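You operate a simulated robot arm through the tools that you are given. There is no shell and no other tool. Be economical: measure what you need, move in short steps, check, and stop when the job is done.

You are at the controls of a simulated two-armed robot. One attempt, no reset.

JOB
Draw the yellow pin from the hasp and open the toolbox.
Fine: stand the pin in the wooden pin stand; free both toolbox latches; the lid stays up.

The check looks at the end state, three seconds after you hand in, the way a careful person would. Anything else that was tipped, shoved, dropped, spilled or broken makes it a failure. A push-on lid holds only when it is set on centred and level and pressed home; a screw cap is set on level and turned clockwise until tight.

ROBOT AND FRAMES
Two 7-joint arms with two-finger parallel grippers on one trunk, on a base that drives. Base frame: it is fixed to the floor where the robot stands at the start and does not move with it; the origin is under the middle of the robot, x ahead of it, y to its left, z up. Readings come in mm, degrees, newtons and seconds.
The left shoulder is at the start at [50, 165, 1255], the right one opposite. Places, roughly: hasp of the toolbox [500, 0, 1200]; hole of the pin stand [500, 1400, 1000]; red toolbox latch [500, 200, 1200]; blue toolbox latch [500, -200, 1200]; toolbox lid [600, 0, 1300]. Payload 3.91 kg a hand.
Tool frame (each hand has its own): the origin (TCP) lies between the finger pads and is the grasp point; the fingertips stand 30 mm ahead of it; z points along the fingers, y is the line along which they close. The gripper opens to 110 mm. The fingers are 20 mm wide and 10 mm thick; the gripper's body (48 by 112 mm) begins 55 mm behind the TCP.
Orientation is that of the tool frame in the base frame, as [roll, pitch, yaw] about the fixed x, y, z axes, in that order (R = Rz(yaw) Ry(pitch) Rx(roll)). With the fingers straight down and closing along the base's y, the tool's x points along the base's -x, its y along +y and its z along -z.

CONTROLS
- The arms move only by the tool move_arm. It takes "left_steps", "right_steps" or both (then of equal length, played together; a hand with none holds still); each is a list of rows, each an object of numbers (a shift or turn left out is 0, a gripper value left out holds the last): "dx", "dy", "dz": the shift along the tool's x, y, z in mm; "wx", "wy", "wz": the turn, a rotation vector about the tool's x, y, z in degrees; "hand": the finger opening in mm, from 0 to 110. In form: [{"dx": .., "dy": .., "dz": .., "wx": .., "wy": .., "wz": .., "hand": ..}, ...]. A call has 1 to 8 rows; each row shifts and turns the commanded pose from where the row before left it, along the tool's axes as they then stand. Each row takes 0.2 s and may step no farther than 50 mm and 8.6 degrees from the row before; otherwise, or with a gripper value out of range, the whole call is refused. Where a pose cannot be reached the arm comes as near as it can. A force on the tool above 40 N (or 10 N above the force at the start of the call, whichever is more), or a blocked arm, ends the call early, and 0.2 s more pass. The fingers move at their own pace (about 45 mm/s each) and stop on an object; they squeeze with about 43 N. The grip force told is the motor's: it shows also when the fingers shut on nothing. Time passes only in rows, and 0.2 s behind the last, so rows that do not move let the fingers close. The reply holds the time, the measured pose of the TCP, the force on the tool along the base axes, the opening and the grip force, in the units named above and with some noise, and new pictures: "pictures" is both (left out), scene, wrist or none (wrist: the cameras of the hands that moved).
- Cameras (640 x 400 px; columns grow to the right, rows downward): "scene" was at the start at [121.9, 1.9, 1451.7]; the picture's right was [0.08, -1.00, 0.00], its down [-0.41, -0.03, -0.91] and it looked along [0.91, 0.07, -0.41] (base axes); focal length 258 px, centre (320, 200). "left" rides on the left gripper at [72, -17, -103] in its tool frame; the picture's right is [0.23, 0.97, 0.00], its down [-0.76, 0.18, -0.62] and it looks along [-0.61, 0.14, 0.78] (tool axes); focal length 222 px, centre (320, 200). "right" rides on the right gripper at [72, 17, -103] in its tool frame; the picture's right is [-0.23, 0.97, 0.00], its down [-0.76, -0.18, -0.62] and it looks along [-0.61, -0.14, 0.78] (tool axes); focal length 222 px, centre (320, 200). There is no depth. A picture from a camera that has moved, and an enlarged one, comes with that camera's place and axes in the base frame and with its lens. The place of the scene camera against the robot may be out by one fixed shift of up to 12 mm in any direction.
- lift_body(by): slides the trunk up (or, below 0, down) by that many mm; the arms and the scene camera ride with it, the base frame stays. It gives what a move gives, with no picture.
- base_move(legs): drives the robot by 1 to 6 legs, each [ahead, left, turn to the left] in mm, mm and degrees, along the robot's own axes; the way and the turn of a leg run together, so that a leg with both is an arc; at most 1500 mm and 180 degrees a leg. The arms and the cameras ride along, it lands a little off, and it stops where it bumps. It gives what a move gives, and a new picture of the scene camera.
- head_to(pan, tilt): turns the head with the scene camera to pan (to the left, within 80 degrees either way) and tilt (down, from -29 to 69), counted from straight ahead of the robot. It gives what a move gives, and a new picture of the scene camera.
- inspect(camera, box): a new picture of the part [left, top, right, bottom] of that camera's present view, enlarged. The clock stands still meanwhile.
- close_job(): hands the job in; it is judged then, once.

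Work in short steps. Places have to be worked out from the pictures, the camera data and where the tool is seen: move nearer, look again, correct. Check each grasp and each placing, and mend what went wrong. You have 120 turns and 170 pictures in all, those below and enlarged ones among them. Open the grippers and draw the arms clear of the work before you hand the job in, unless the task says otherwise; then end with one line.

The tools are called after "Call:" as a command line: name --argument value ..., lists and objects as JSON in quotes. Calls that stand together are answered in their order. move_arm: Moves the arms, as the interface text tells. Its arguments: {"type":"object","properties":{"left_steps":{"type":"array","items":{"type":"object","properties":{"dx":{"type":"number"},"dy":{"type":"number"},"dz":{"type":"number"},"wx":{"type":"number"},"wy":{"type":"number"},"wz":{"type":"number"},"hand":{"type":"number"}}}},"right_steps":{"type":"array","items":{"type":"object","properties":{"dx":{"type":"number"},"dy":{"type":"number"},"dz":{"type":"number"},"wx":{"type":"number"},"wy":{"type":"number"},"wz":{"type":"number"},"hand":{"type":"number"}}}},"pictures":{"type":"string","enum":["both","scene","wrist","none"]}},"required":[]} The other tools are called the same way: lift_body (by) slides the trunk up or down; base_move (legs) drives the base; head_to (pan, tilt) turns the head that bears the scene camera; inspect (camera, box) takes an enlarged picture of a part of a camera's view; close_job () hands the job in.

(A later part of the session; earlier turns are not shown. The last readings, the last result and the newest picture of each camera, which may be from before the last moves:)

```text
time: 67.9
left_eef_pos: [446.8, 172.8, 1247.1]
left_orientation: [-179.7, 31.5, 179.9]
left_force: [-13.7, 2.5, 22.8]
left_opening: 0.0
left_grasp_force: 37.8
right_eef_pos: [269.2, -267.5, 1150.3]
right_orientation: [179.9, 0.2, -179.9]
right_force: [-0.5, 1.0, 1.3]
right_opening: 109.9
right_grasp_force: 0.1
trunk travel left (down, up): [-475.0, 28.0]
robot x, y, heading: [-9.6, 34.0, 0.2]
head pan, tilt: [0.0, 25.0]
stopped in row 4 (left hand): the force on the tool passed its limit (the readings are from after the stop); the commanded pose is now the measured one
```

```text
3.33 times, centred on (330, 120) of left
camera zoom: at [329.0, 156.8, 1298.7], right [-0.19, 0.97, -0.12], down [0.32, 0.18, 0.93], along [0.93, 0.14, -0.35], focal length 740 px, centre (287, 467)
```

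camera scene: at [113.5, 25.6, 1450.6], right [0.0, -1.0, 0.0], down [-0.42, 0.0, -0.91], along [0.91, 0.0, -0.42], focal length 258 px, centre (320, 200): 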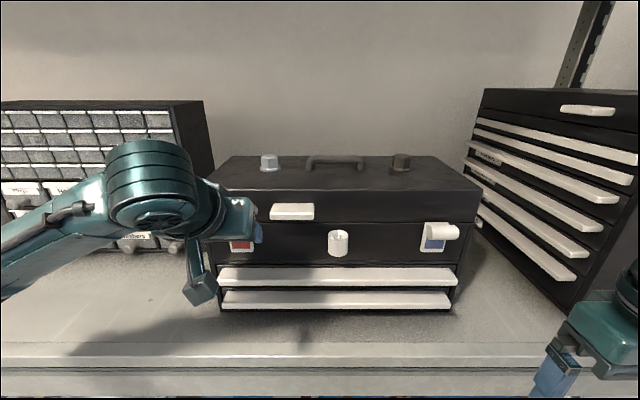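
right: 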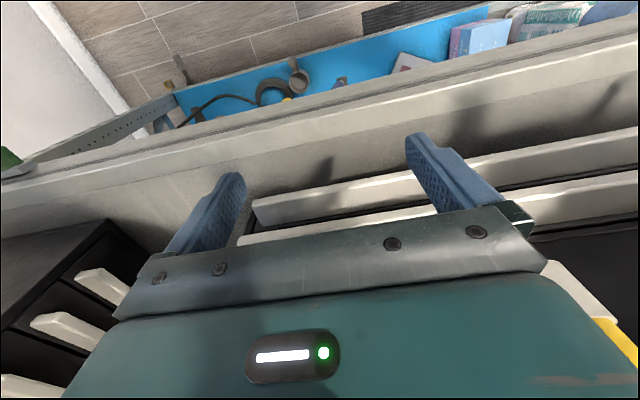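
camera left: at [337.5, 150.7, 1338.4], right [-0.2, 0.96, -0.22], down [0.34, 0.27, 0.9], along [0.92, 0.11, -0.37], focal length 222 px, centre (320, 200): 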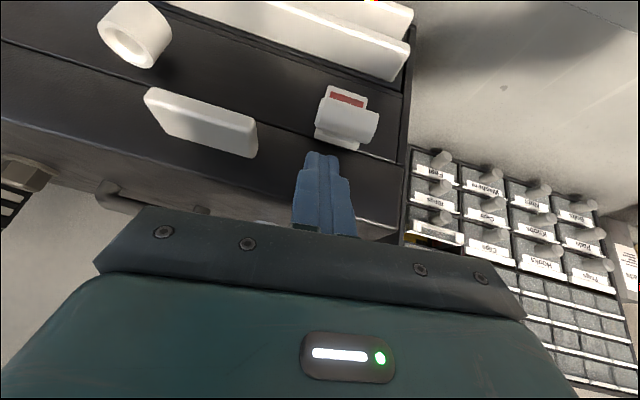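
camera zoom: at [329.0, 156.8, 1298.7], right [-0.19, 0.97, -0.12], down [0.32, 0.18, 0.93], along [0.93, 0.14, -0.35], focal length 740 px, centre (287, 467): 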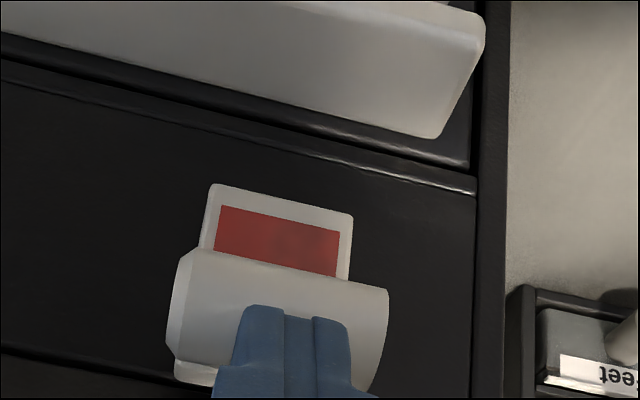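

Down is rigid at ~25–40 N. I'd better grip the bar from the front (fingers horizontal, above/below it) to try turning and pulling. I back the hand off, then drive back 200 mm for room.

Call:
move_arm --left_steps '[{"dz": -20}, {"dz": -40, "dx": 5}, {"dz": -40, "dx": 20}, {"dx": 30, "hand": 60}]' --pictures "none"

Call:
base_move --legs '[[-200, 0, 0]]'

```text
time: 68.9
left_eef_pos: [350.5, 172.3, 1299.9]
left_orientation: [-179.9, 30.8, -180.0]
left_force: [-0.1, 0.4, 0.2]
left_opening: 32.5
left_grasp_force: 0.0
right_eef_pos: [272.5, -267.6, 1148.8]
right_orientation: [-180.0, 0.0, -180.0]
right_force: [0.3, -0.2, 0.0]
right_opening: 109.8
right_grasp_force: 0.1
trunk travel left (down, up): [-475.0, 28.0]
robot x, y, heading: [-7.7, 28.1, 0.0]
head pan, tilt: [0.0, 25.0]
```

```text
time: 70.5
left_eef_pos: [154.1, 172.6, 1300.4]
left_orientation: [180.0, 30.8, -179.9]
left_force: [-0.4, 0.0, -0.9]
left_opening: 60.0
left_grasp_force: 0.0
right_eef_pos: [77.0, -267.1, 1150.0]
right_orientation: [-179.9, 0.1, -179.8]
right_force: [0.0, -0.5, -0.2]
right_opening: 110.0
right_grasp_force: 0.0
trunk travel left (down, up): [-475.0, 28.0]
robot x, y, heading: [-203.3, 30.9, 0.1]
head pan, tilt: [0.0, 25.0]
camera scene: at [-82.9, 25.7, 1450.7], right [0.0, -1.0, 0.0], down [-0.42, 0.0, -0.91], along [0.91, 0.0, -0.42], focal length 258 px, centre (320, 200)
```

scene: 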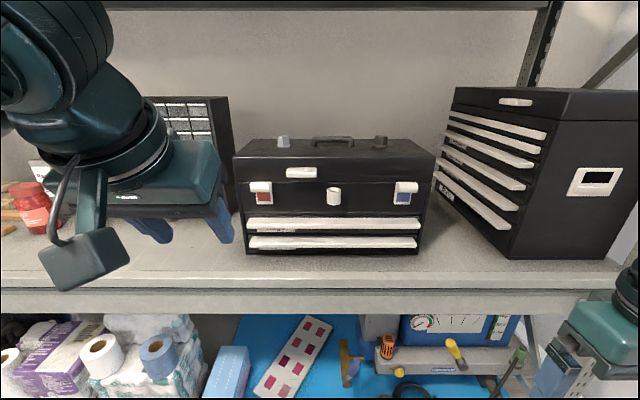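

Now I extend the hand forward and pitch it to horizontal.

Call:
move_arm --left_steps '[{"dx": -28, "dz": 31}, {"dx": -28, "dz": 31}, {"dx": -28, "dz": 31}, {"dx": -28, "dz": 31}, {"dx": -28, "dz": 30}, {"wy": -8.5}, {"wy": -8.5}, {"wy": -8.5}]' --pictures "none"

Call:
move_arm --left_steps '[{"wy": -8.5}, {"wy": -8.5}, {"wy": -8.5}, {"wy": -8}, {"wz": -8.5}, {"wz": -8.5}, {"wz": -8.5}, {"wz": -8.5}]' --pictures "none"

```text
time: 72.3
left_eef_pos: [353.0, 171.4, 1239.5]
left_orientation: [-179.9, 56.3, -179.8]
left_force: [0.5, -0.4, -0.6]
left_opening: 60.0
left_grasp_force: 0.1
right_eef_pos: [77.4, -266.7, 1149.7]
right_orientation: [-180.0, 0.1, -179.8]
right_force: [-0.1, -0.4, 0.2]
right_opening: 110.1
right_grasp_force: 0.1
trunk travel left (down, up): [-475.0, 28.0]
robot x, y, heading: [-204.7, 31.7, 0.2]
head pan, tilt: [0.0, 25.0]
```

```text
time: 74.1
left_eef_pos: [353.9, 173.0, 1238.6]
left_orientation: [-90.4, 55.9, -90.2]
left_force: [-0.2, -0.1, -0.4]
left_opening: 60.1
left_grasp_force: 0.0
right_eef_pos: [77.5, -266.4, 1149.0]
right_orientation: [-180.0, 0.0, -179.8]
right_force: [-0.3, 0.0, -1.0]
right_opening: 109.9
right_grasp_force: 0.1
trunk travel left (down, up): [-475.0, 28.0]
robot x, y, heading: [-204.4, 29.8, -0.1]
head pan, tilt: [0.0, 25.0]
```

Tool is horizontal and partway rolled. I finish the roll.

Call:
move_arm --left_steps '[{"wz": -8.5}, {"wz": -8.5}, {"wz": -8.5}, {"wz": -8.5}, {"wz": -8.5}, {"wz": -8.5}, {"wz": -5}, {"dy": 20}]' --pictures "wrist"

```text
time: 75.9
left_eef_pos: [356.7, 181.1, 1266.1]
left_orientation: [-84.7, 1.9, -88.8]
left_force: [-0.5, -0.3, -0.3]
left_opening: 60.3
left_grasp_force: 0.1
right_eef_pos: [77.7, -267.2, 1149.8]
right_orientation: [179.9, 0.0, -179.7]
right_force: [1.0, 0.5, 0.0]
right_opening: 109.9
right_grasp_force: 0.1
trunk travel left (down, up): [-475.0, 28.0]
robot x, y, heading: [-208.8, 35.3, 0.1]
head pan, tilt: [0.0, 25.0]
camera left: at [253.2, 106.7, 1271.3], right [0.09, -0.19, -0.98], down [-0.62, 0.76, -0.21], along [0.78, 0.63, -0.05], focal length 222 px, centre (320, 200)
```

left: 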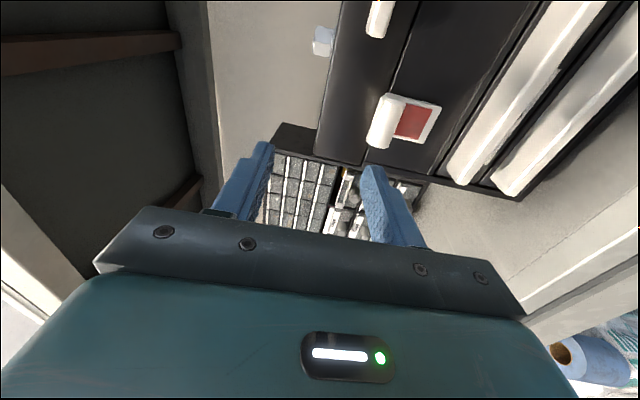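

The pose isn't where commanded (z 1266); I let it settle and check.

Call:
move_arm --left_steps '[{}, {}, {}]' --pictures "none"

Call:
inspect --camera "left" --box '[340, 70, 460, 170]'

```text
time: 76.7
left_eef_pos: [356.8, 179.5, 1266.1]
left_orientation: [-84.7, 2.0, -88.8]
left_force: [0.1, 0.1, -0.6]
left_opening: 60.0
left_grasp_force: 0.1
right_eef_pos: [77.4, -265.5, 1148.8]
right_orientation: [-180.0, 0.1, -179.8]
right_force: [-0.5, 1.0, 0.2]
right_opening: 110.0
right_grasp_force: 0.0
trunk travel left (down, up): [-475.0, 28.0]
robot x, y, heading: [-204.5, 33.3, 0.2]
head pan, tilt: [0.0, 25.0]
```

```text
4.00 times, centred on (400, 120) of left
camera zoom: at [252.9, 106.1, 1271.1], right [0.09, -0.19, -0.98], down [-0.62, 0.76, -0.21], along [0.78, 0.62, -0.05], focal length 888 px, centre (0, 520)
```

zoom: 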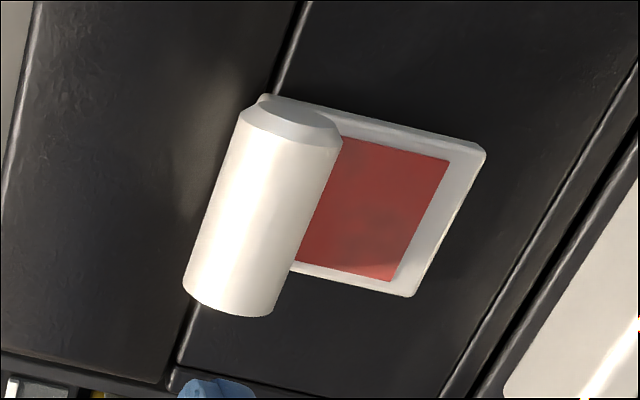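

The wrist stops a few degrees short but that's fine for a pinch from the front. The TCP is ~49 mm above the bar, so I lower the trunk 48 mm and shift 9 mm.

Call:
lift_body --by -48

Call:
move_arm --left_steps '[{"dx": 8, "hand": 50}, {"dz": 30}, {}]' --pictures "wrist"

```text
time: 77.6
left_eef_pos: [356.8, 180.3, 1217.6]
left_orientation: [-84.7, 2.0, -88.9]
left_force: [0.1, 0.3, 0.0]
left_opening: 59.8
left_grasp_force: 0.1
right_eef_pos: [77.3, -265.9, 1102.0]
right_orientation: [180.0, 0.0, -179.9]
right_force: [0.3, 0.0, -0.3]
right_opening: 109.9
right_grasp_force: 0.0
trunk travel left (down, up): [-427.0, 76.0]
robot x, y, heading: [-201.9, 29.1, 0.2]
head pan, tilt: [0.0, 25.0]
```

```text
time: 78.4
left_eef_pos: [387.0, 173.5, 1181.9]
left_orientation: [-88.8, 2.2, -89.0]
left_force: [0.2, -1.5, 0.0]
left_opening: 50.1
left_grasp_force: 0.0
right_eef_pos: [77.4, -266.3, 1101.0]
right_orientation: [-179.9, 0.0, -179.8]
right_force: [0.9, -0.1, -0.5]
right_opening: 109.9
right_grasp_force: 0.1
trunk travel left (down, up): [-427.0, 76.0]
robot x, y, heading: [-207.0, 27.2, 0.4]
head pan, tilt: [0.0, 25.0]
camera left: at [283.0, 98.7, 1194.1], right [0.02, -0.19, -0.98], down [-0.63, 0.76, -0.16], along [0.77, 0.62, -0.1], focal length 222 px, centre (320, 200)
```

left: 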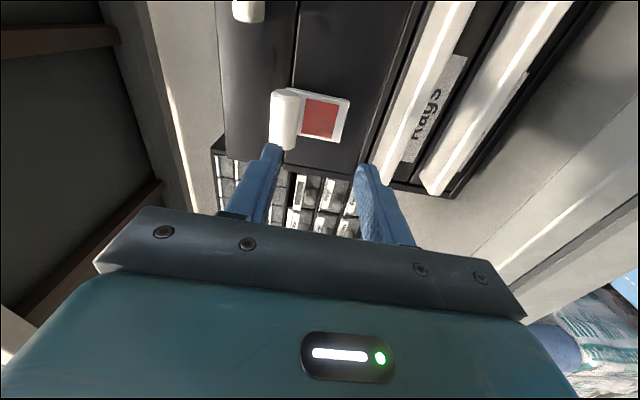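

Now it's at z 1182; I raise the trunk 35 mm.

Call:
lift_body --by 35

Call:
move_arm --left_steps '[{"dz": 20}, {"dz": 15}, {}]' --pictures "wrist"

```text
time: 79.2
left_eef_pos: [385.6, 174.5, 1215.7]
left_orientation: [-88.9, 1.9, -88.8]
left_force: [-0.5, 0.1, -0.5]
left_opening: 49.9
left_grasp_force: 0.0
right_eef_pos: [78.3, -268.1, 1135.9]
right_orientation: [-180.0, 0.0, -179.7]
right_force: [-1.1, -0.8, 0.1]
right_opening: 109.9
right_grasp_force: 0.0
trunk travel left (down, up): [-462.0, 41.0]
robot x, y, heading: [-201.4, 29.7, 0.1]
head pan, tilt: [0.0, 25.0]
```

```text
time: 80.0
left_eef_pos: [418.7, 165.6, 1204.9]
left_orientation: [-90.3, 0.3, -89.6]
left_force: [-0.6, 0.3, -0.3]
left_opening: 50.2
left_grasp_force: 0.0
right_eef_pos: [78.1, -265.9, 1136.0]
right_orientation: [-180.0, 0.0, -179.8]
right_force: [-1.1, -0.4, 0.2]
right_opening: 109.8
right_grasp_force: 0.1
trunk travel left (down, up): [-462.0, 41.0]
robot x, y, heading: [-205.4, 33.0, 0.3]
head pan, tilt: [0.0, 25.0]
camera left: at [314.7, 94.5, 1221.9], right [0.0, -0.22, -0.98], down [-0.63, 0.76, -0.17], along [0.78, 0.61, -0.14], focal length 222 px, centre (320, 200)
```

left: 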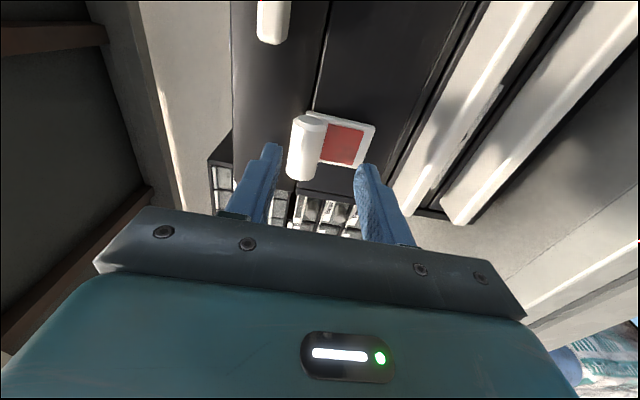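

Bar centre ≈(463, 169, 1217). I raise 12 mm, shift, and advance so the fingers straddle it above and below.

Call:
move_arm --left_steps '[{"dy": -12, "dx": -3}, {"dz": 12}, {"dz": 12}, {}]' --pictures "wrist"

```text
time: 81.0
left_eef_pos: [443.3, 167.2, 1216.9]
left_orientation: [-90.4, -0.1, -89.9]
left_force: [0.1, -0.3, -0.3]
left_opening: 50.1
left_grasp_force: 0.1
right_eef_pos: [78.3, -267.5, 1136.6]
right_orientation: [-179.9, 0.0, -179.9]
right_force: [0.0, 0.2, 0.0]
right_opening: 110.0
right_grasp_force: 0.1
trunk travel left (down, up): [-462.0, 41.0]
robot x, y, heading: [-202.5, 31.7, -0.0]
head pan, tilt: [0.0, 25.0]
camera left: at [339.2, 95.7, 1234.8], right [0.0, -0.23, -0.97], down [-0.63, 0.76, -0.18], along [0.78, 0.61, -0.15], focal length 222 px, centre (320, 200)
```

left: 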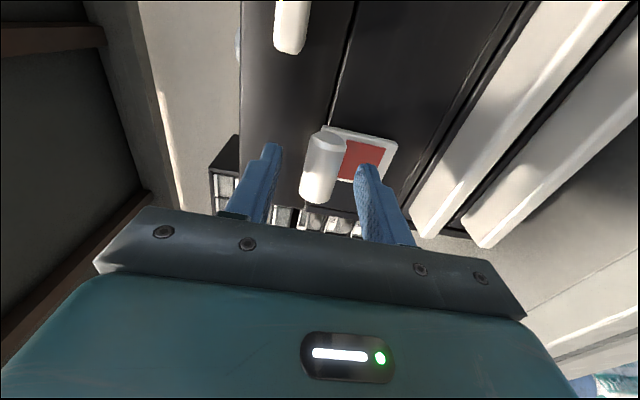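

Nicely straddling; I advance 3 mm and close.

Call:
move_arm --left_steps '[{"dz": 3, "dx": -2}, {"hand": 15}, {"hand": 15}, {"hand": 15}, {}]' --pictures "wrist"

Call:
inspect --camera "left" --box '[220, 90, 430, 250]'

```text
time: 82.2
left_eef_pos: [445.9, 170.8, 1214.5]
left_orientation: [-90.5, 0.0, -89.8]
left_force: [-4.4, 1.4, 0.1]
left_opening: 22.6
left_grasp_force: 42.9
right_eef_pos: [77.9, -266.0, 1134.5]
right_orientation: [-180.0, 0.1, -179.8]
right_force: [-0.1, 0.7, -0.3]
right_opening: 110.4
right_grasp_force: 0.1
trunk travel left (down, up): [-462.0, 41.0]
robot x, y, heading: [-203.6, 28.7, 0.2]
head pan, tilt: [0.0, 25.0]
camera left: at [342.6, 98.4, 1233.8], right [-0.01, -0.23, -0.97], down [-0.63, 0.76, -0.17], along [0.78, 0.61, -0.15], focal length 222 px, centre (320, 200)
```

left: 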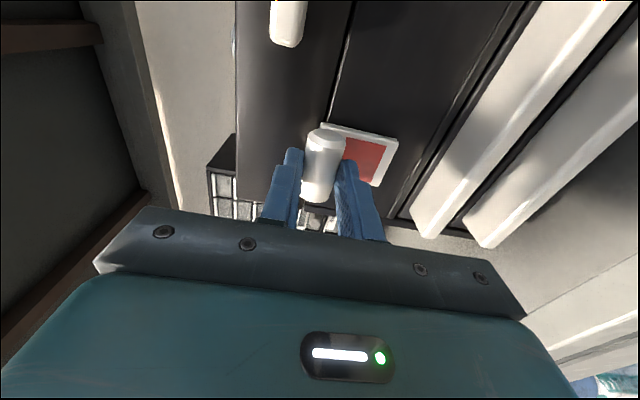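

```text
2.50 times, centred on (325, 170) of left
camera zoom: at [342.6, 98.4, 1233.8], right [-0.01, -0.23, -0.97], down [-0.63, 0.76, -0.17], along [0.78, 0.61, -0.15], focal length 555 px, centre (308, 275)
```

zoom: 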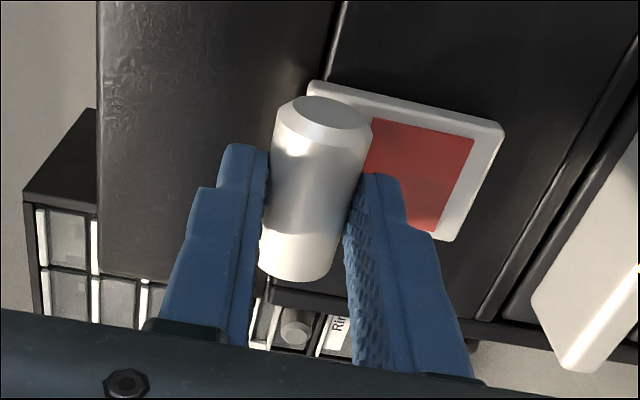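

Solid pinch (22.6 mm). Test up by 6 mm.

Call:
move_arm --left_steps '[{"dy": -2}, {"dy": -2}, {"dy": -2}, {}]' --pictures "none"

```text
time: 83.2
left_eef_pos: [447.5, 170.0, 1216.7]
left_orientation: [-91.2, 0.0, -89.8]
left_force: [-10.4, 1.4, -1.3]
left_opening: 22.6
left_grasp_force: 42.8
right_eef_pos: [78.1, -266.8, 1136.1]
right_orientation: [179.9, -0.1, -179.8]
right_force: [-0.4, -0.1, 0.1]
right_opening: 110.3
right_grasp_force: 0.1
trunk travel left (down, up): [-462.0, 41.0]
robot x, y, heading: [-205.0, 32.6, 0.3]
head pan, tilt: [0.0, 25.0]
```

Moving up met almost no vertical force but an x-reaction, suggesting a lever hinged behind the bar that flips up. I follow an arc upward about a hinge near (488, 1217).

Call:
move_arm --left_steps '[{"dy": -3, "dz": -1, "wx": -6}, {"dy": -6.2, "dz": 0.4, "wx": -8}, {"dy": -6.2, "dz": 0.4, "wx": -8}, {}]' --pictures "wrist"

Call:
inspect --camera "left" --box '[220, 90, 430, 250]'

```text
time: 84.2
left_eef_pos: [452.8, 172.5, 1225.7]
left_orientation: [-114.0, 0.4, -89.6]
left_force: [-4.2, -11.8, 0.0]
left_opening: 22.7
left_grasp_force: 42.8
right_eef_pos: [79.3, -268.0, 1133.8]
right_orientation: [179.9, -0.2, -179.8]
right_force: [-0.5, -0.5, 0.0]
right_opening: 110.2
right_grasp_force: 0.0
trunk travel left (down, up): [-462.0, 41.0]
robot x, y, heading: [-203.4, 33.1, 0.3]
head pan, tilt: [0.0, 25.0]
camera left: at [364.2, 99.2, 1283.0], right [-0.39, -0.22, -0.89], down [-0.65, 0.76, 0.1], along [0.65, 0.61, -0.44], focal length 222 px, centre (320, 200)
```

left: 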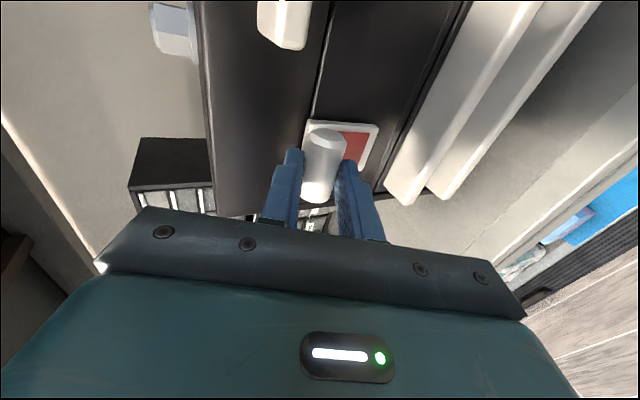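

```text
2.50 times, centred on (325, 170) of left
camera zoom: at [364.2, 99.2, 1283.0], right [-0.39, -0.22, -0.89], down [-0.65, 0.76, 0.1], along [0.65, 0.61, -0.44], focal length 555 px, centre (308, 275)
```

zoom: 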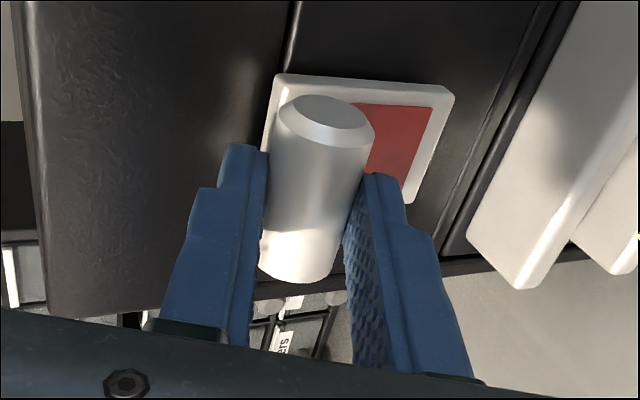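

The bar barely moved; the tool pivoted around it. I try lifting with the trunk by 8 mm to get a true upward pull.

Call:
lift_body --by 8

Call:
inspect --camera "left" --box '[220, 90, 430, 250]'

```text
time: 84.7
left_eef_pos: [455.9, 171.2, 1230.4]
left_orientation: [-114.6, 0.3, -89.7]
left_force: [8.1, -10.4, 0.2]
left_opening: 22.7
left_grasp_force: 42.7
right_eef_pos: [83.5, -267.0, 1141.5]
right_orientation: [-180.0, -0.4, -179.9]
right_force: [-0.3, 0.8, 0.9]
right_opening: 110.0
right_grasp_force: 0.1
trunk travel left (down, up): [-470.0, 33.0]
robot x, y, heading: [-204.2, 31.7, -0.1]
head pan, tilt: [0.0, 25.0]
```

```text
2.50 times, centred on (325, 170) of left
camera zoom: at [368.3, 99.5, 1288.1], right [-0.4, -0.22, -0.89], down [-0.65, 0.76, 0.1], along [0.65, 0.61, -0.45], focal length 555 px, centre (308, 275)
```

zoom: 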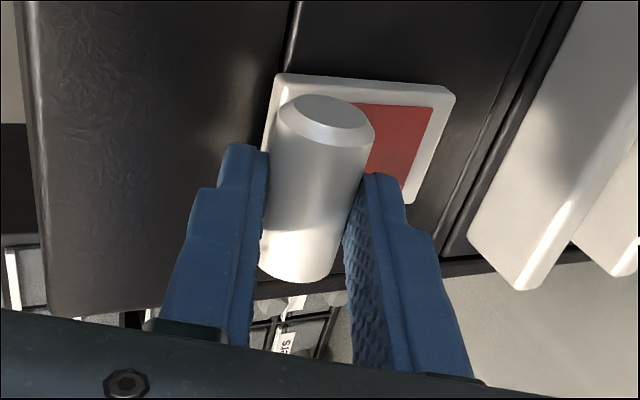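

The picture didn't change although the hand reads higher; I must check the toolbox itself hasn't moved. Looking with the scene camera.

Call:
inspect --camera "scene" --box '[200, 100, 460, 270]'

Call:
inspect --camera "left" --box '[0, 0, 640, 400]'

```text
2.35 times, centred on (330, 185) of scene
camera zoom: at [-75.1, 25.0, 1444.7], right [0.0, -1.0, 0.0], down [-0.43, 0.0, -0.9], along [0.9, 0.0, -0.43], focal length 606 px, centre (296, 235)
```

zoom: 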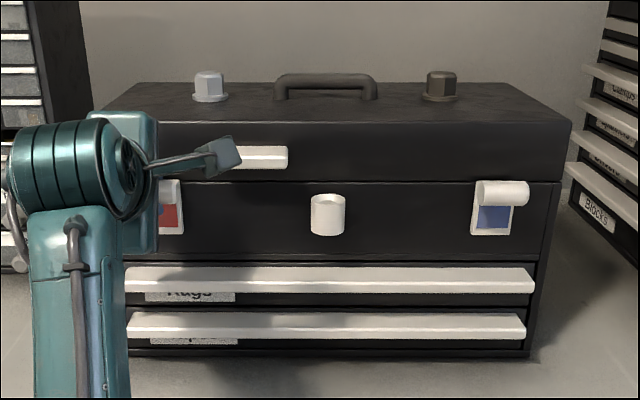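

```text
1.00 times, centred on (320, 200) of left
camera zoom: at [368.3, 99.5, 1288.1], right [-0.4, -0.22, -0.89], down [-0.65, 0.76, 0.1], along [0.65, 0.61, -0.45], focal length 222 px, centre (320, 200)
```

zoom: 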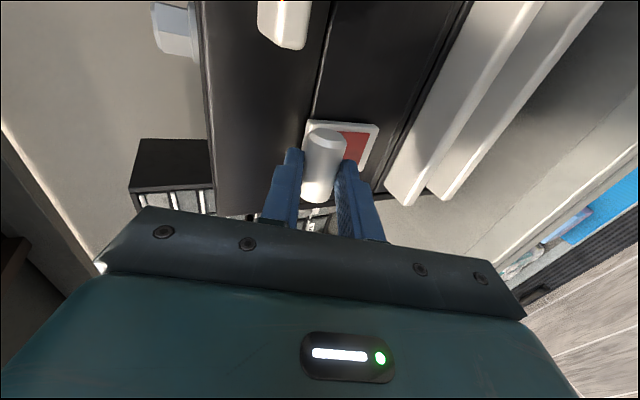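

The toolbox is still level and in place; upward is rigid (the robot itself leaned). I undo the lift and the arc.

Call:
lift_body --by -8

Call:
move_arm --left_steps '[{"dy": 6.2, "dz": -0.4, "wx": 8}, {"dy": 6.2, "dz": -0.4, "wx": 8}, {"dy": 3, "dz": 1, "wx": 6}, {"dy": 6}, {}]' --pictures "none"

Call:
inspect --camera "left" --box '[220, 90, 430, 250]'

```text
time: 85.3
left_eef_pos: [453.5, 172.1, 1227.3]
left_orientation: [-113.9, 0.4, -89.7]
left_force: [-0.9, -6.6, 0.2]
left_opening: 22.6
left_grasp_force: 43.1
right_eef_pos: [81.0, -266.9, 1134.8]
right_orientation: [180.0, -0.2, -179.8]
right_force: [0.2, -0.5, 0.5]
right_opening: 109.9
right_grasp_force: 0.1
trunk travel left (down, up): [-462.0, 41.0]
robot x, y, heading: [-204.6, 34.4, 0.2]
head pan, tilt: [0.0, 25.0]
```

```text
time: 86.5
left_eef_pos: [448.5, 176.8, 1215.1]
left_orientation: [-90.4, -0.1, -89.2]
left_force: [10.4, 20.6, -11.3]
left_opening: 22.8
left_grasp_force: 43.0
right_eef_pos: [81.0, -263.4, 1136.0]
right_orientation: [-179.8, -0.2, -179.8]
right_force: [-0.1, 0.3, -0.2]
right_opening: 110.1
right_grasp_force: 0.0
trunk travel left (down, up): [-462.0, 41.0]
robot x, y, heading: [-205.8, 34.8, 0.3]
head pan, tilt: [0.0, 25.0]
```

```text
2.50 times, centred on (325, 170) of left
camera zoom: at [344.3, 103.9, 1233.4], right [-0.01, -0.23, -0.97], down [-0.63, 0.75, -0.17], along [0.77, 0.62, -0.15], focal length 555 px, centre (308, 275)
```

zoom: 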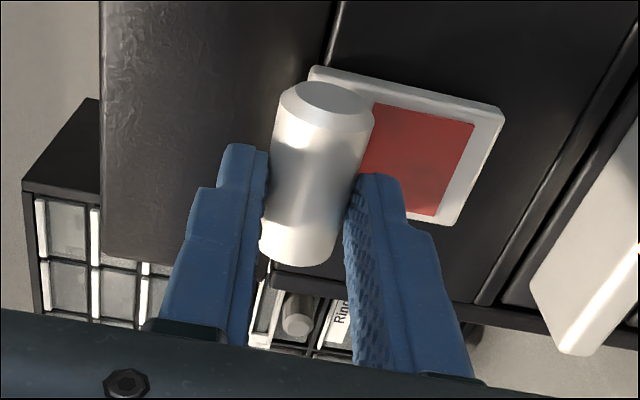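

Back to the level pinch. I test turning about x: +8° first.

Call:
move_arm --left_steps '[{"dx": 4}, {"wz": 4}, {"wz": 4}, {"wz": 4}, {}]' --pictures "none"

Call:
inspect --camera "left" --box '[220, 90, 430, 250]'

```text
time: 87.7
left_eef_pos: [443.5, 166.8, 1215.8]
left_orientation: [-90.5, 11.7, -90.0]
left_force: [-19.5, 13.2, -18.8]
left_opening: 25.0
left_grasp_force: 43.3
right_eef_pos: [75.9, -263.7, 1136.3]
right_orientation: [-179.9, 0.0, -179.8]
right_force: [0.1, 0.1, 0.6]
right_opening: 110.1
right_grasp_force: 0.1
trunk travel left (down, up): [-462.0, 41.0]
robot x, y, heading: [-203.8, 30.2, 0.4]
head pan, tilt: [0.0, 25.0]
```

```text
2.50 times, centred on (325, 170) of left
camera zoom: at [339.3, 93.7, 1219.4], right [-0.01, -0.03, -1.0], down [-0.63, 0.78, -0.01], along [0.78, 0.63, -0.02], focal length 555 px, centre (308, 275)
```

zoom: 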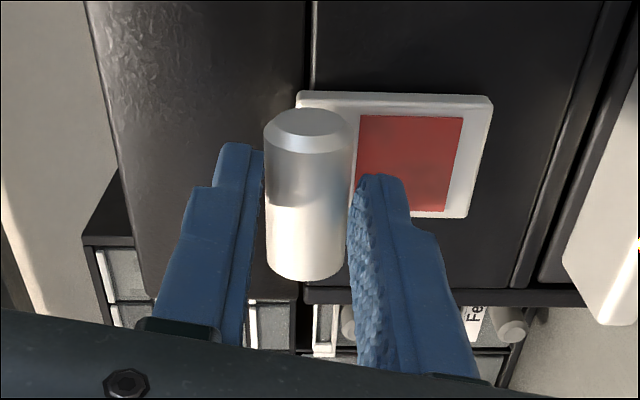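

No turn that way (fingers just spread). Now the other direction.

Call:
move_arm --left_steps '[{"wz": -6}, {"wz": -6}, {"wz": -5}, {"wz": -4}, {"wz": -3}, {}]' --pictures "none"

Call:
inspect --camera "left" --box '[220, 90, 430, 250]'

```text
time: 89.1
left_eef_pos: [442.8, 164.0, 1215.1]
left_orientation: [-90.6, -12.1, -89.9]
left_force: [-20.4, 2.7, -18.1]
left_opening: 23.1
left_grasp_force: 43.3
right_eef_pos: [77.7, -266.3, 1136.9]
right_orientation: [-179.9, 0.1, -179.8]
right_force: [-0.5, -0.3, -0.2]
right_opening: 109.9
right_grasp_force: 0.0
trunk travel left (down, up): [-462.0, 41.0]
robot x, y, heading: [-202.9, 30.0, 0.0]
head pan, tilt: [0.0, 25.0]
```

```text
2.50 times, centred on (325, 170) of left
camera zoom: at [338.8, 98.6, 1249.4], right [-0.01, -0.43, -0.9], down [-0.63, 0.71, -0.33], along [0.78, 0.56, -0.27], focal length 555 px, centre (308, 275)
```

zoom: 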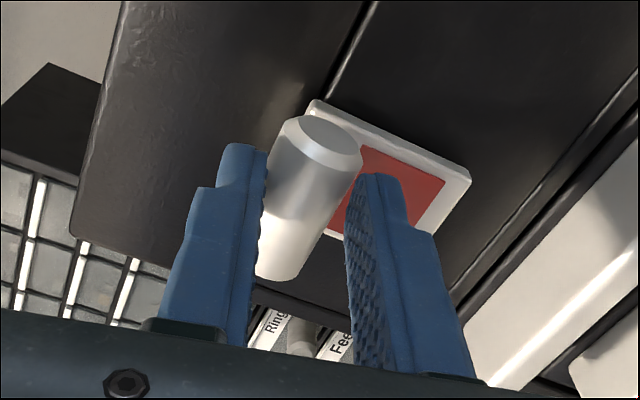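

Not a turning handle either. I straighten and test a stronger outward pull with this pinch.

Call:
move_arm --left_steps '[{"wz": 6}, {"wz": 6, "dx": -4}, {"dz": -3}, {"dz": -3}, {"dz": -2}, {"dz": -2}]' --pictures "none"

Call:
inspect --camera "left" --box '[220, 90, 430, 250]'

```text
time: 90.5
left_eef_pos: [434.6, 169.1, 1217.6]
left_orientation: [-90.2, 0.0, -89.9]
left_force: [0.4, -0.3, 0.0]
left_opening: 14.9
left_grasp_force: 0.1
right_eef_pos: [77.4, -267.1, 1136.2]
right_orientation: [179.9, -0.1, -179.9]
right_force: [0.9, 0.0, -0.1]
right_opening: 109.9
right_grasp_force: 0.1
trunk travel left (down, up): [-462.0, 41.0]
robot x, y, heading: [-205.6, 32.8, 0.0]
head pan, tilt: [0.0, 25.0]
```

```text
2.50 times, centred on (325, 170) of left
camera zoom: at [330.0, 97.4, 1234.5], right [0.0, -0.23, -0.97], down [-0.62, 0.76, -0.18], along [0.78, 0.61, -0.14], focal length 555 px, centre (308, 275)
```

zoom: 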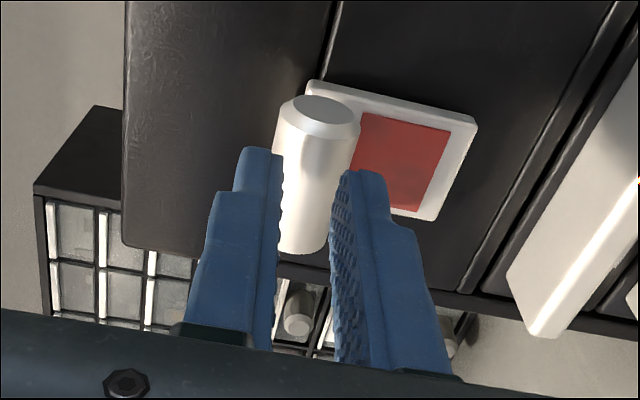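

The fingers slipped off: the bar is deeper (centre x≈472) than I thought, so previous pinches were only on its front half. I reopen and regrip deeper.

Call:
move_arm --left_steps '[{"hand": 45}, {"hand": 45}, {"dz": 6}, {"dz": 6}, {"dz": 5}, {"hand": 15}, {"hand": 15}, {"hand": 15}]' --pictures "none"

Call:
inspect --camera "left" --box '[220, 90, 430, 250]'

```text
time: 92.3
left_eef_pos: [452.9, 169.3, 1215.5]
left_orientation: [-90.5, 0.1, -89.9]
left_force: [-4.9, -2.2, -0.7]
left_opening: 21.8
left_grasp_force: 43.3
right_eef_pos: [78.4, -266.5, 1135.3]
right_orientation: [-180.0, 0.0, -179.8]
right_force: [0.1, 0.4, 0.1]
right_opening: 110.2
right_grasp_force: 0.1
trunk travel left (down, up): [-462.0, 41.0]
robot x, y, heading: [-202.4, 32.8, 0.1]
head pan, tilt: [0.0, 25.0]
```

```text
2.50 times, centred on (325, 170) of left
camera zoom: at [348.5, 97.9, 1233.6], right [-0.01, -0.23, -0.97], down [-0.63, 0.76, -0.17], along [0.78, 0.61, -0.15], focal length 555 px, centre (308, 275)
```

zoom: 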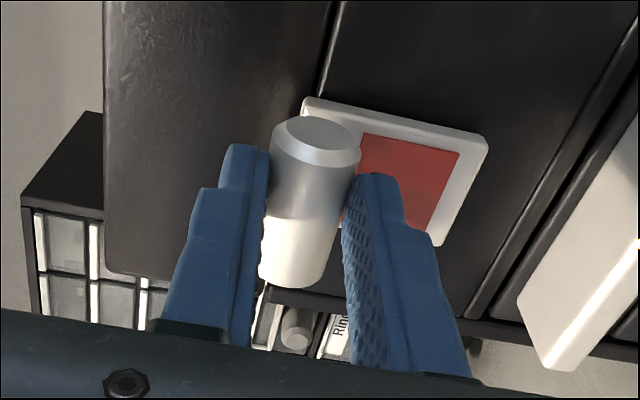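

Good deeper grip (21.8 mm). Pull outward stepwise.

Call:
move_arm --left_steps '[{"dz": -2}, {"dz": -2}, {"dz": -2}, {"dz": -2}]' --pictures "none"

Call:
inspect --camera "left" --box '[220, 90, 430, 250]'

```text
time: 93.3
left_eef_pos: [444.6, 168.7, 1220.4]
left_orientation: [-89.9, 0.1, -89.8]
left_force: [0.1, 0.1, -0.4]
left_opening: 14.9
left_grasp_force: 0.2
right_eef_pos: [76.9, -265.7, 1135.3]
right_orientation: [-180.0, -0.1, -179.8]
right_force: [-0.4, 0.3, 0.2]
right_opening: 110.0
right_grasp_force: 0.1
trunk travel left (down, up): [-462.0, 41.0]
robot x, y, heading: [-203.4, 30.2, 0.1]
head pan, tilt: [0.0, 25.0]
```

```text
2.50 times, centred on (325, 170) of left
camera zoom: at [340.2, 95.9, 1238.3], right [0.0, -0.23, -0.97], down [-0.62, 0.76, -0.18], along [0.78, 0.61, -0.14], focal length 555 px, centre (308, 275)
```

zoom: 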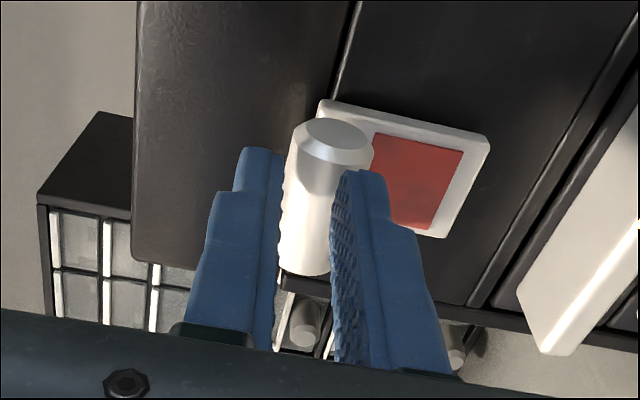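

Slipped again, so the bar is deeper still. I reopen and advance until the fingertips touch the plate.

Call:
move_arm --left_steps '[{"hand": 45}, {"hand": 45, "dy": 3}, {"dz": 6}, {"dz": 6}, {"dz": 3}, {"dz": 3}, {"dz": 2}, {"dz": 2}]' --pictures "none"

Call:
inspect --camera "left" --box '[220, 90, 430, 250]'

```text
time: 95.1
left_eef_pos: [466.9, 172.0, 1211.5]
left_orientation: [-90.4, 0.3, -89.6]
left_force: [0.1, 0.4, 1.2]
left_opening: 45.0
left_grasp_force: 0.0
right_eef_pos: [77.8, -266.9, 1137.1]
right_orientation: [180.0, 0.0, -179.9]
right_force: [-0.1, 0.2, -0.2]
right_opening: 110.1
right_grasp_force: 0.1
trunk travel left (down, up): [-462.0, 41.0]
robot x, y, heading: [-204.1, 29.7, 0.4]
head pan, tilt: [0.0, 25.0]
```

```text
2.50 times, centred on (325, 170) of left
camera zoom: at [362.3, 99.8, 1229.9], right [-0.01, -0.22, -0.98], down [-0.63, 0.76, -0.17], along [0.78, 0.61, -0.14], focal length 555 px, centre (308, 275)
```

zoom: 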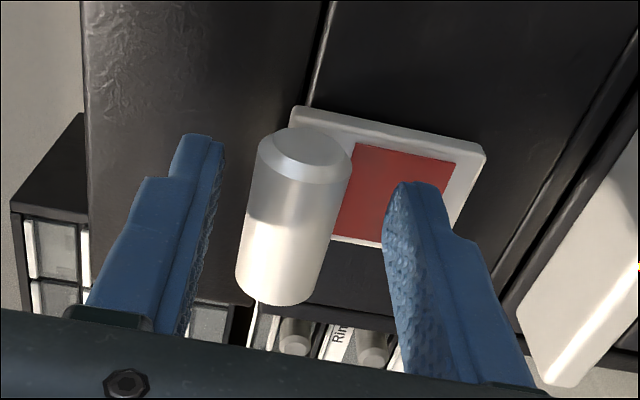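

Still no contact at tip x≈497; continue advancing gently.

Call:
move_arm --left_steps '[{"dz": 2}, {"dz": 2}, {"dz": 2}, {"dz": 2}, {}]' --pictures "none"

Call:
inspect --camera "left" --box '[220, 90, 430, 250]'

```text
time: 96.3
left_eef_pos: [473.6, 173.5, 1211.8]
left_orientation: [-90.4, 0.6, -89.5]
left_force: [0.5, -0.3, 1.3]
left_opening: 45.1
left_grasp_force: 0.0
right_eef_pos: [77.5, -266.4, 1136.1]
right_orientation: [-180.0, 0.0, -179.8]
right_force: [0.3, -0.2, 0.5]
right_opening: 110.1
right_grasp_force: 0.1
trunk travel left (down, up): [-462.0, 41.0]
robot x, y, heading: [-206.6, 32.3, 0.0]
head pan, tilt: [0.0, 25.0]
```

```text
2.50 times, centred on (325, 170) of left
camera zoom: at [370.2, 100.5, 1230.5], right [-0.01, -0.22, -0.98], down [-0.63, 0.76, -0.17], along [0.78, 0.61, -0.14], focal length 555 px, centre (308, 275)
```

zoom: 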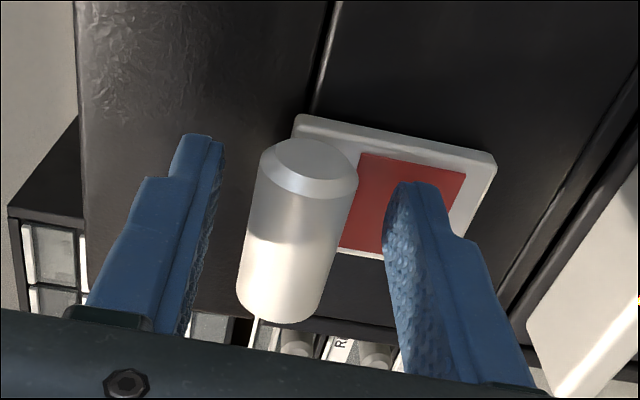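

Good depth; close now.

Call:
move_arm --left_steps '[{"hand": 12}, {"hand": 12}, {"hand": 12}, {"hand": 12}]' --pictures "none"

Call:
inspect --camera "left" --box '[220, 90, 430, 250]'

```text
time: 97.3
left_eef_pos: [473.7, 172.9, 1214.8]
left_orientation: [-90.3, 0.3, -89.6]
left_force: [-4.0, -3.1, 0.3]
left_opening: 23.1
left_grasp_force: 43.2
right_eef_pos: [77.5, -266.0, 1136.6]
right_orientation: [180.0, 0.0, -179.8]
right_force: [-0.2, -0.8, -0.5]
right_opening: 109.7
right_grasp_force: 0.0
trunk travel left (down, up): [-462.0, 41.0]
robot x, y, heading: [-204.1, 32.7, -0.4]
head pan, tilt: [0.0, 25.0]
```

```text
2.50 times, centred on (325, 170) of left
camera zoom: at [370.1, 100.9, 1232.5], right [0.0, -0.22, -0.98], down [-0.63, 0.76, -0.17], along [0.78, 0.62, -0.14], focal length 555 px, centre (308, 275)
```

zoom: 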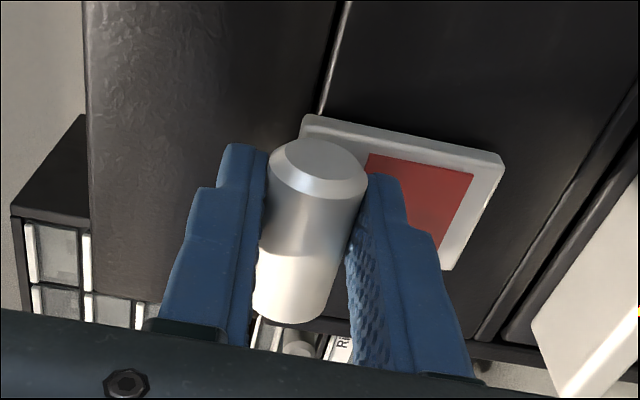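

Firm. Pull outward stepwise again.

Call:
move_arm --left_steps '[{"dz": -2}, {"dz": -2}, {"dz": -2}, {"dz": -2}]' --pictures "none"

Call:
inspect --camera "left" --box '[220, 90, 430, 250]'

```text
time: 98.3
left_eef_pos: [468.3, 174.8, 1211.9]
left_orientation: [-90.5, 0.3, -89.4]
left_force: [9.9, 0.6, 0.3]
left_opening: 22.5
left_grasp_force: 43.0
right_eef_pos: [79.2, -266.0, 1135.5]
right_orientation: [-179.9, -0.1, -179.8]
right_force: [-0.2, 0.0, 0.1]
right_opening: 109.8
right_grasp_force: 0.1
trunk travel left (down, up): [-462.0, 41.0]
robot x, y, heading: [-206.9, 36.2, 0.0]
head pan, tilt: [0.0, 25.0]
```

```text
2.50 times, centred on (325, 170) of left
camera zoom: at [364.2, 101.1, 1229.6], right [-0.01, -0.22, -0.98], down [-0.63, 0.76, -0.17], along [0.77, 0.62, -0.14], focal length 555 px, centre (308, 275)
```

zoom: 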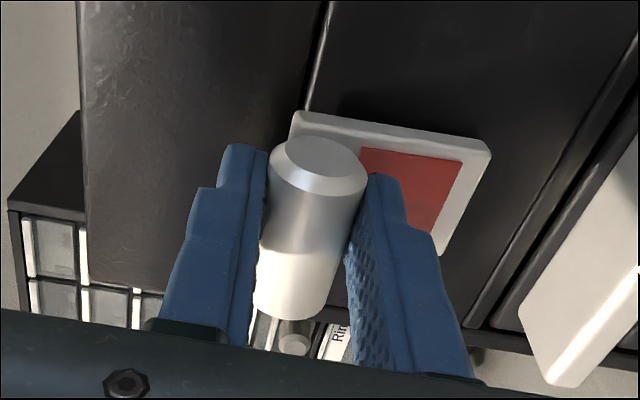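

It gives: the bar moved out and down (−5.4, −2.9 mm) with just 10 N — a lever hinged at its lower edge. I follow the arc out and down, tilting the hand with it.

Call:
move_arm --left_steps '[{"dz": -4, "dy": 2.3, "wx": 3}, {"dz": -4, "dy": 2.6, "wx": 4}, {"dz": -4, "dy": 2.8, "wx": 4}, {"dz": -4, "dy": 3, "wx": 4}]' --pictures "none"

Call:
inspect --camera "left" --box '[220, 90, 430, 250]'

```text
time: 99.3
left_eef_pos: [454.5, 171.5, 1197.6]
left_orientation: [-75.8, -0.3, -89.8]
left_force: [9.7, 11.0, 1.4]
left_opening: 22.8
left_grasp_force: 43.0
right_eef_pos: [81.4, -264.3, 1135.5]
right_orientation: [-179.9, -0.2, -179.8]
right_force: [0.4, -0.5, 0.2]
right_opening: 109.9
right_grasp_force: 0.1
trunk travel left (down, up): [-462.0, 41.0]
robot x, y, heading: [-205.0, 27.7, -0.1]
head pan, tilt: [0.0, 25.0]
```

```text
2.50 times, centred on (325, 170) of left
camera zoom: at [349.0, 100.0, 1189.8], right [0.24, -0.23, -0.94], down [-0.56, 0.76, -0.33], along [0.79, 0.61, 0.05], focal length 555 px, centre (308, 275)
```

zoom: 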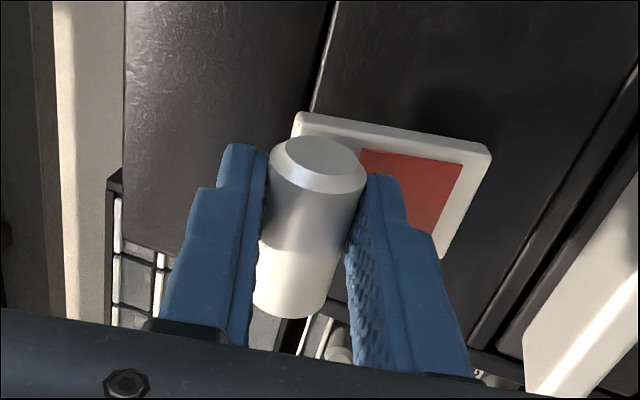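

The whole plate tilts with the bar—the latch is opening. Continue the arc with ~6° steps.

Call:
move_arm --left_steps '[{"dz": -6, "dy": 4, "wx": 6}, {"dz": -6, "dy": 4, "wx": 6}, {"dz": -6, "dy": 4, "wx": 6}, {"dz": -6, "dy": 4, "wx": 6}]' --pictures "none"

Call:
inspect --camera "left" --box '[180, 60, 460, 250]'

Call:
inspect --camera "scene" --box '[200, 100, 460, 270]'

```text
time: 100.3
left_eef_pos: [439.2, 169.1, 1172.9]
left_orientation: [-51.7, -0.1, -90.1]
left_force: [17.6, 3.1, 0.3]
left_opening: 23.1
left_grasp_force: 43.1
right_eef_pos: [81.0, -266.3, 1135.6]
right_orientation: [-180.0, -0.2, -179.8]
right_force: [-0.5, 0.3, 0.3]
right_opening: 110.1
right_grasp_force: 0.0
trunk travel left (down, up): [-462.0, 41.0]
robot x, y, heading: [-205.2, 26.3, 0.2]
head pan, tilt: [0.0, 25.0]
```

```text
2.11 times, centred on (320, 155) of left
camera zoom: at [347.2, 96.9, 1124.0], right [0.6, -0.23, -0.76], down [-0.38, 0.76, -0.53], along [0.7, 0.61, 0.37], focal length 468 px, centre (320, 295)
```

zoom: 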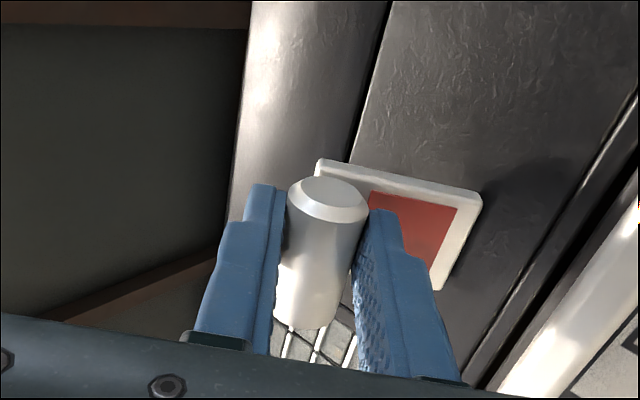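

```text
2.35 times, centred on (330, 185) of scene
camera zoom: at [-77.7, 26.8, 1437.2], right [0.0, -1.0, 0.0], down [-0.43, 0.0, -0.9], along [0.9, 0.0, -0.43], focal length 606 px, centre (296, 235)
```

zoom: 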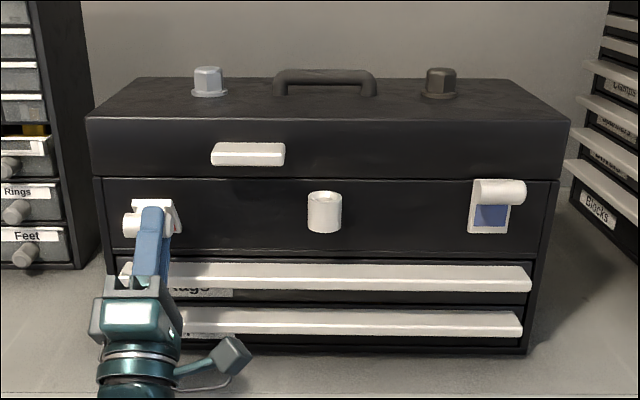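

The lever has swung ~40°. Continue.

Call:
move_arm --left_steps '[{"dz": -6, "dy": 4, "wx": 6}, {"dz": -6, "dy": 4, "wx": 6}, {"dz": -6, "dy": 4, "wx": 6}, {"dz": -6, "dy": 4, "wx": 6}]' --pictures "none"

Call:
inspect --camera "scene" --box '[200, 100, 460, 270]'

```text
time: 101.3
left_eef_pos: [432.7, 166.9, 1152.1]
left_orientation: [-27.0, 0.2, -90.0]
left_force: [22.0, -1.9, 19.4]
left_opening: 23.0
left_grasp_force: 42.9
right_eef_pos: [78.5, -267.7, 1135.5]
right_orientation: [180.0, -0.2, -179.8]
right_force: [0.0, 0.5, 0.2]
right_opening: 109.9
right_grasp_force: 0.1
trunk travel left (down, up): [-462.0, 41.0]
robot x, y, heading: [-210.0, 26.5, -0.1]
head pan, tilt: [0.0, 25.0]
```

```text
2.35 times, centred on (330, 185) of scene
camera zoom: at [-80.7, 24.8, 1437.8], right [0.0, -1.0, 0.0], down [-0.42, 0.0, -0.91], along [0.91, 0.0, -0.42], focal length 606 px, centre (296, 235)
```

zoom: 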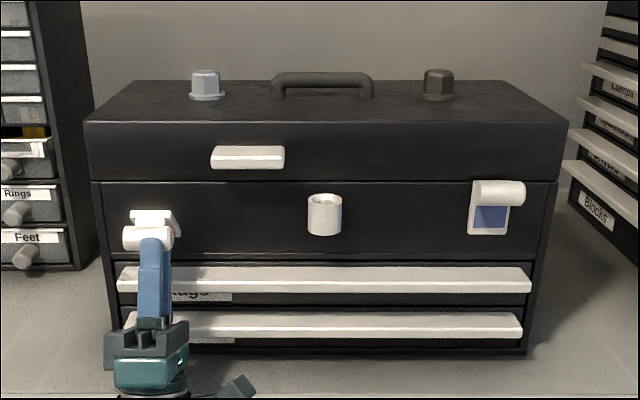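

Force rises — likely near its end of travel. I release, withdraw downwards, and check that the latch stays open.

Call:
move_arm --left_steps '[{"hand": 50}, {"hand": 50}, {"dz": -20}, {"dz": -30}, {"dz": -30}]' --pictures "none"

Call:
inspect --camera "scene" --box '[220, 140, 320, 240]'

Call:
inspect --camera "left" --box '[140, 0, 540, 250]'

```text
time: 102.4
left_eef_pos: [403.3, 168.8, 1117.1]
left_orientation: [-24.6, -0.3, -89.8]
left_force: [-2.7, -0.4, 6.2]
left_opening: 49.9
left_grasp_force: 0.0
right_eef_pos: [76.2, -266.8, 1135.1]
right_orientation: [180.0, 0.1, -179.8]
right_force: [-0.2, 0.4, -0.6]
right_opening: 109.9
right_grasp_force: 0.1
trunk travel left (down, up): [-462.0, 41.0]
robot x, y, heading: [-202.6, 27.5, 0.3]
head pan, tilt: [0.0, 25.0]
stopped in row 5 (left hand): the force on the tool passed its limit (the readings are from after the stop); the commanded pose is now the measured one
```

```text
4.00 times, centred on (270, 190) of scene
camera zoom: at [-82.4, 25.7, 1437.6], right [0.0, -1.0, 0.0], down [-0.42, 0.0, -0.91], along [0.91, 0.0, -0.42], focal length 1031 px, centre (520, 240)
```

zoom: 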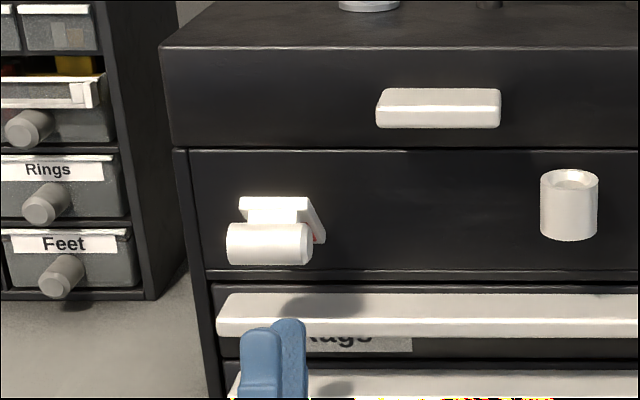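

```text
1.60 times, centred on (340, 125) of left
camera zoom: at [345.0, 96.5, 1031.0], right [0.89, -0.23, -0.4], down [-0.1, 0.76, -0.64], along [0.45, 0.61, 0.65], focal length 355 px, centre (288, 320)
```

zoom: 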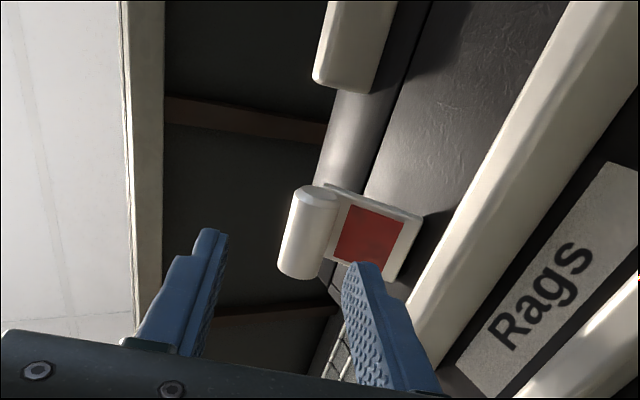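

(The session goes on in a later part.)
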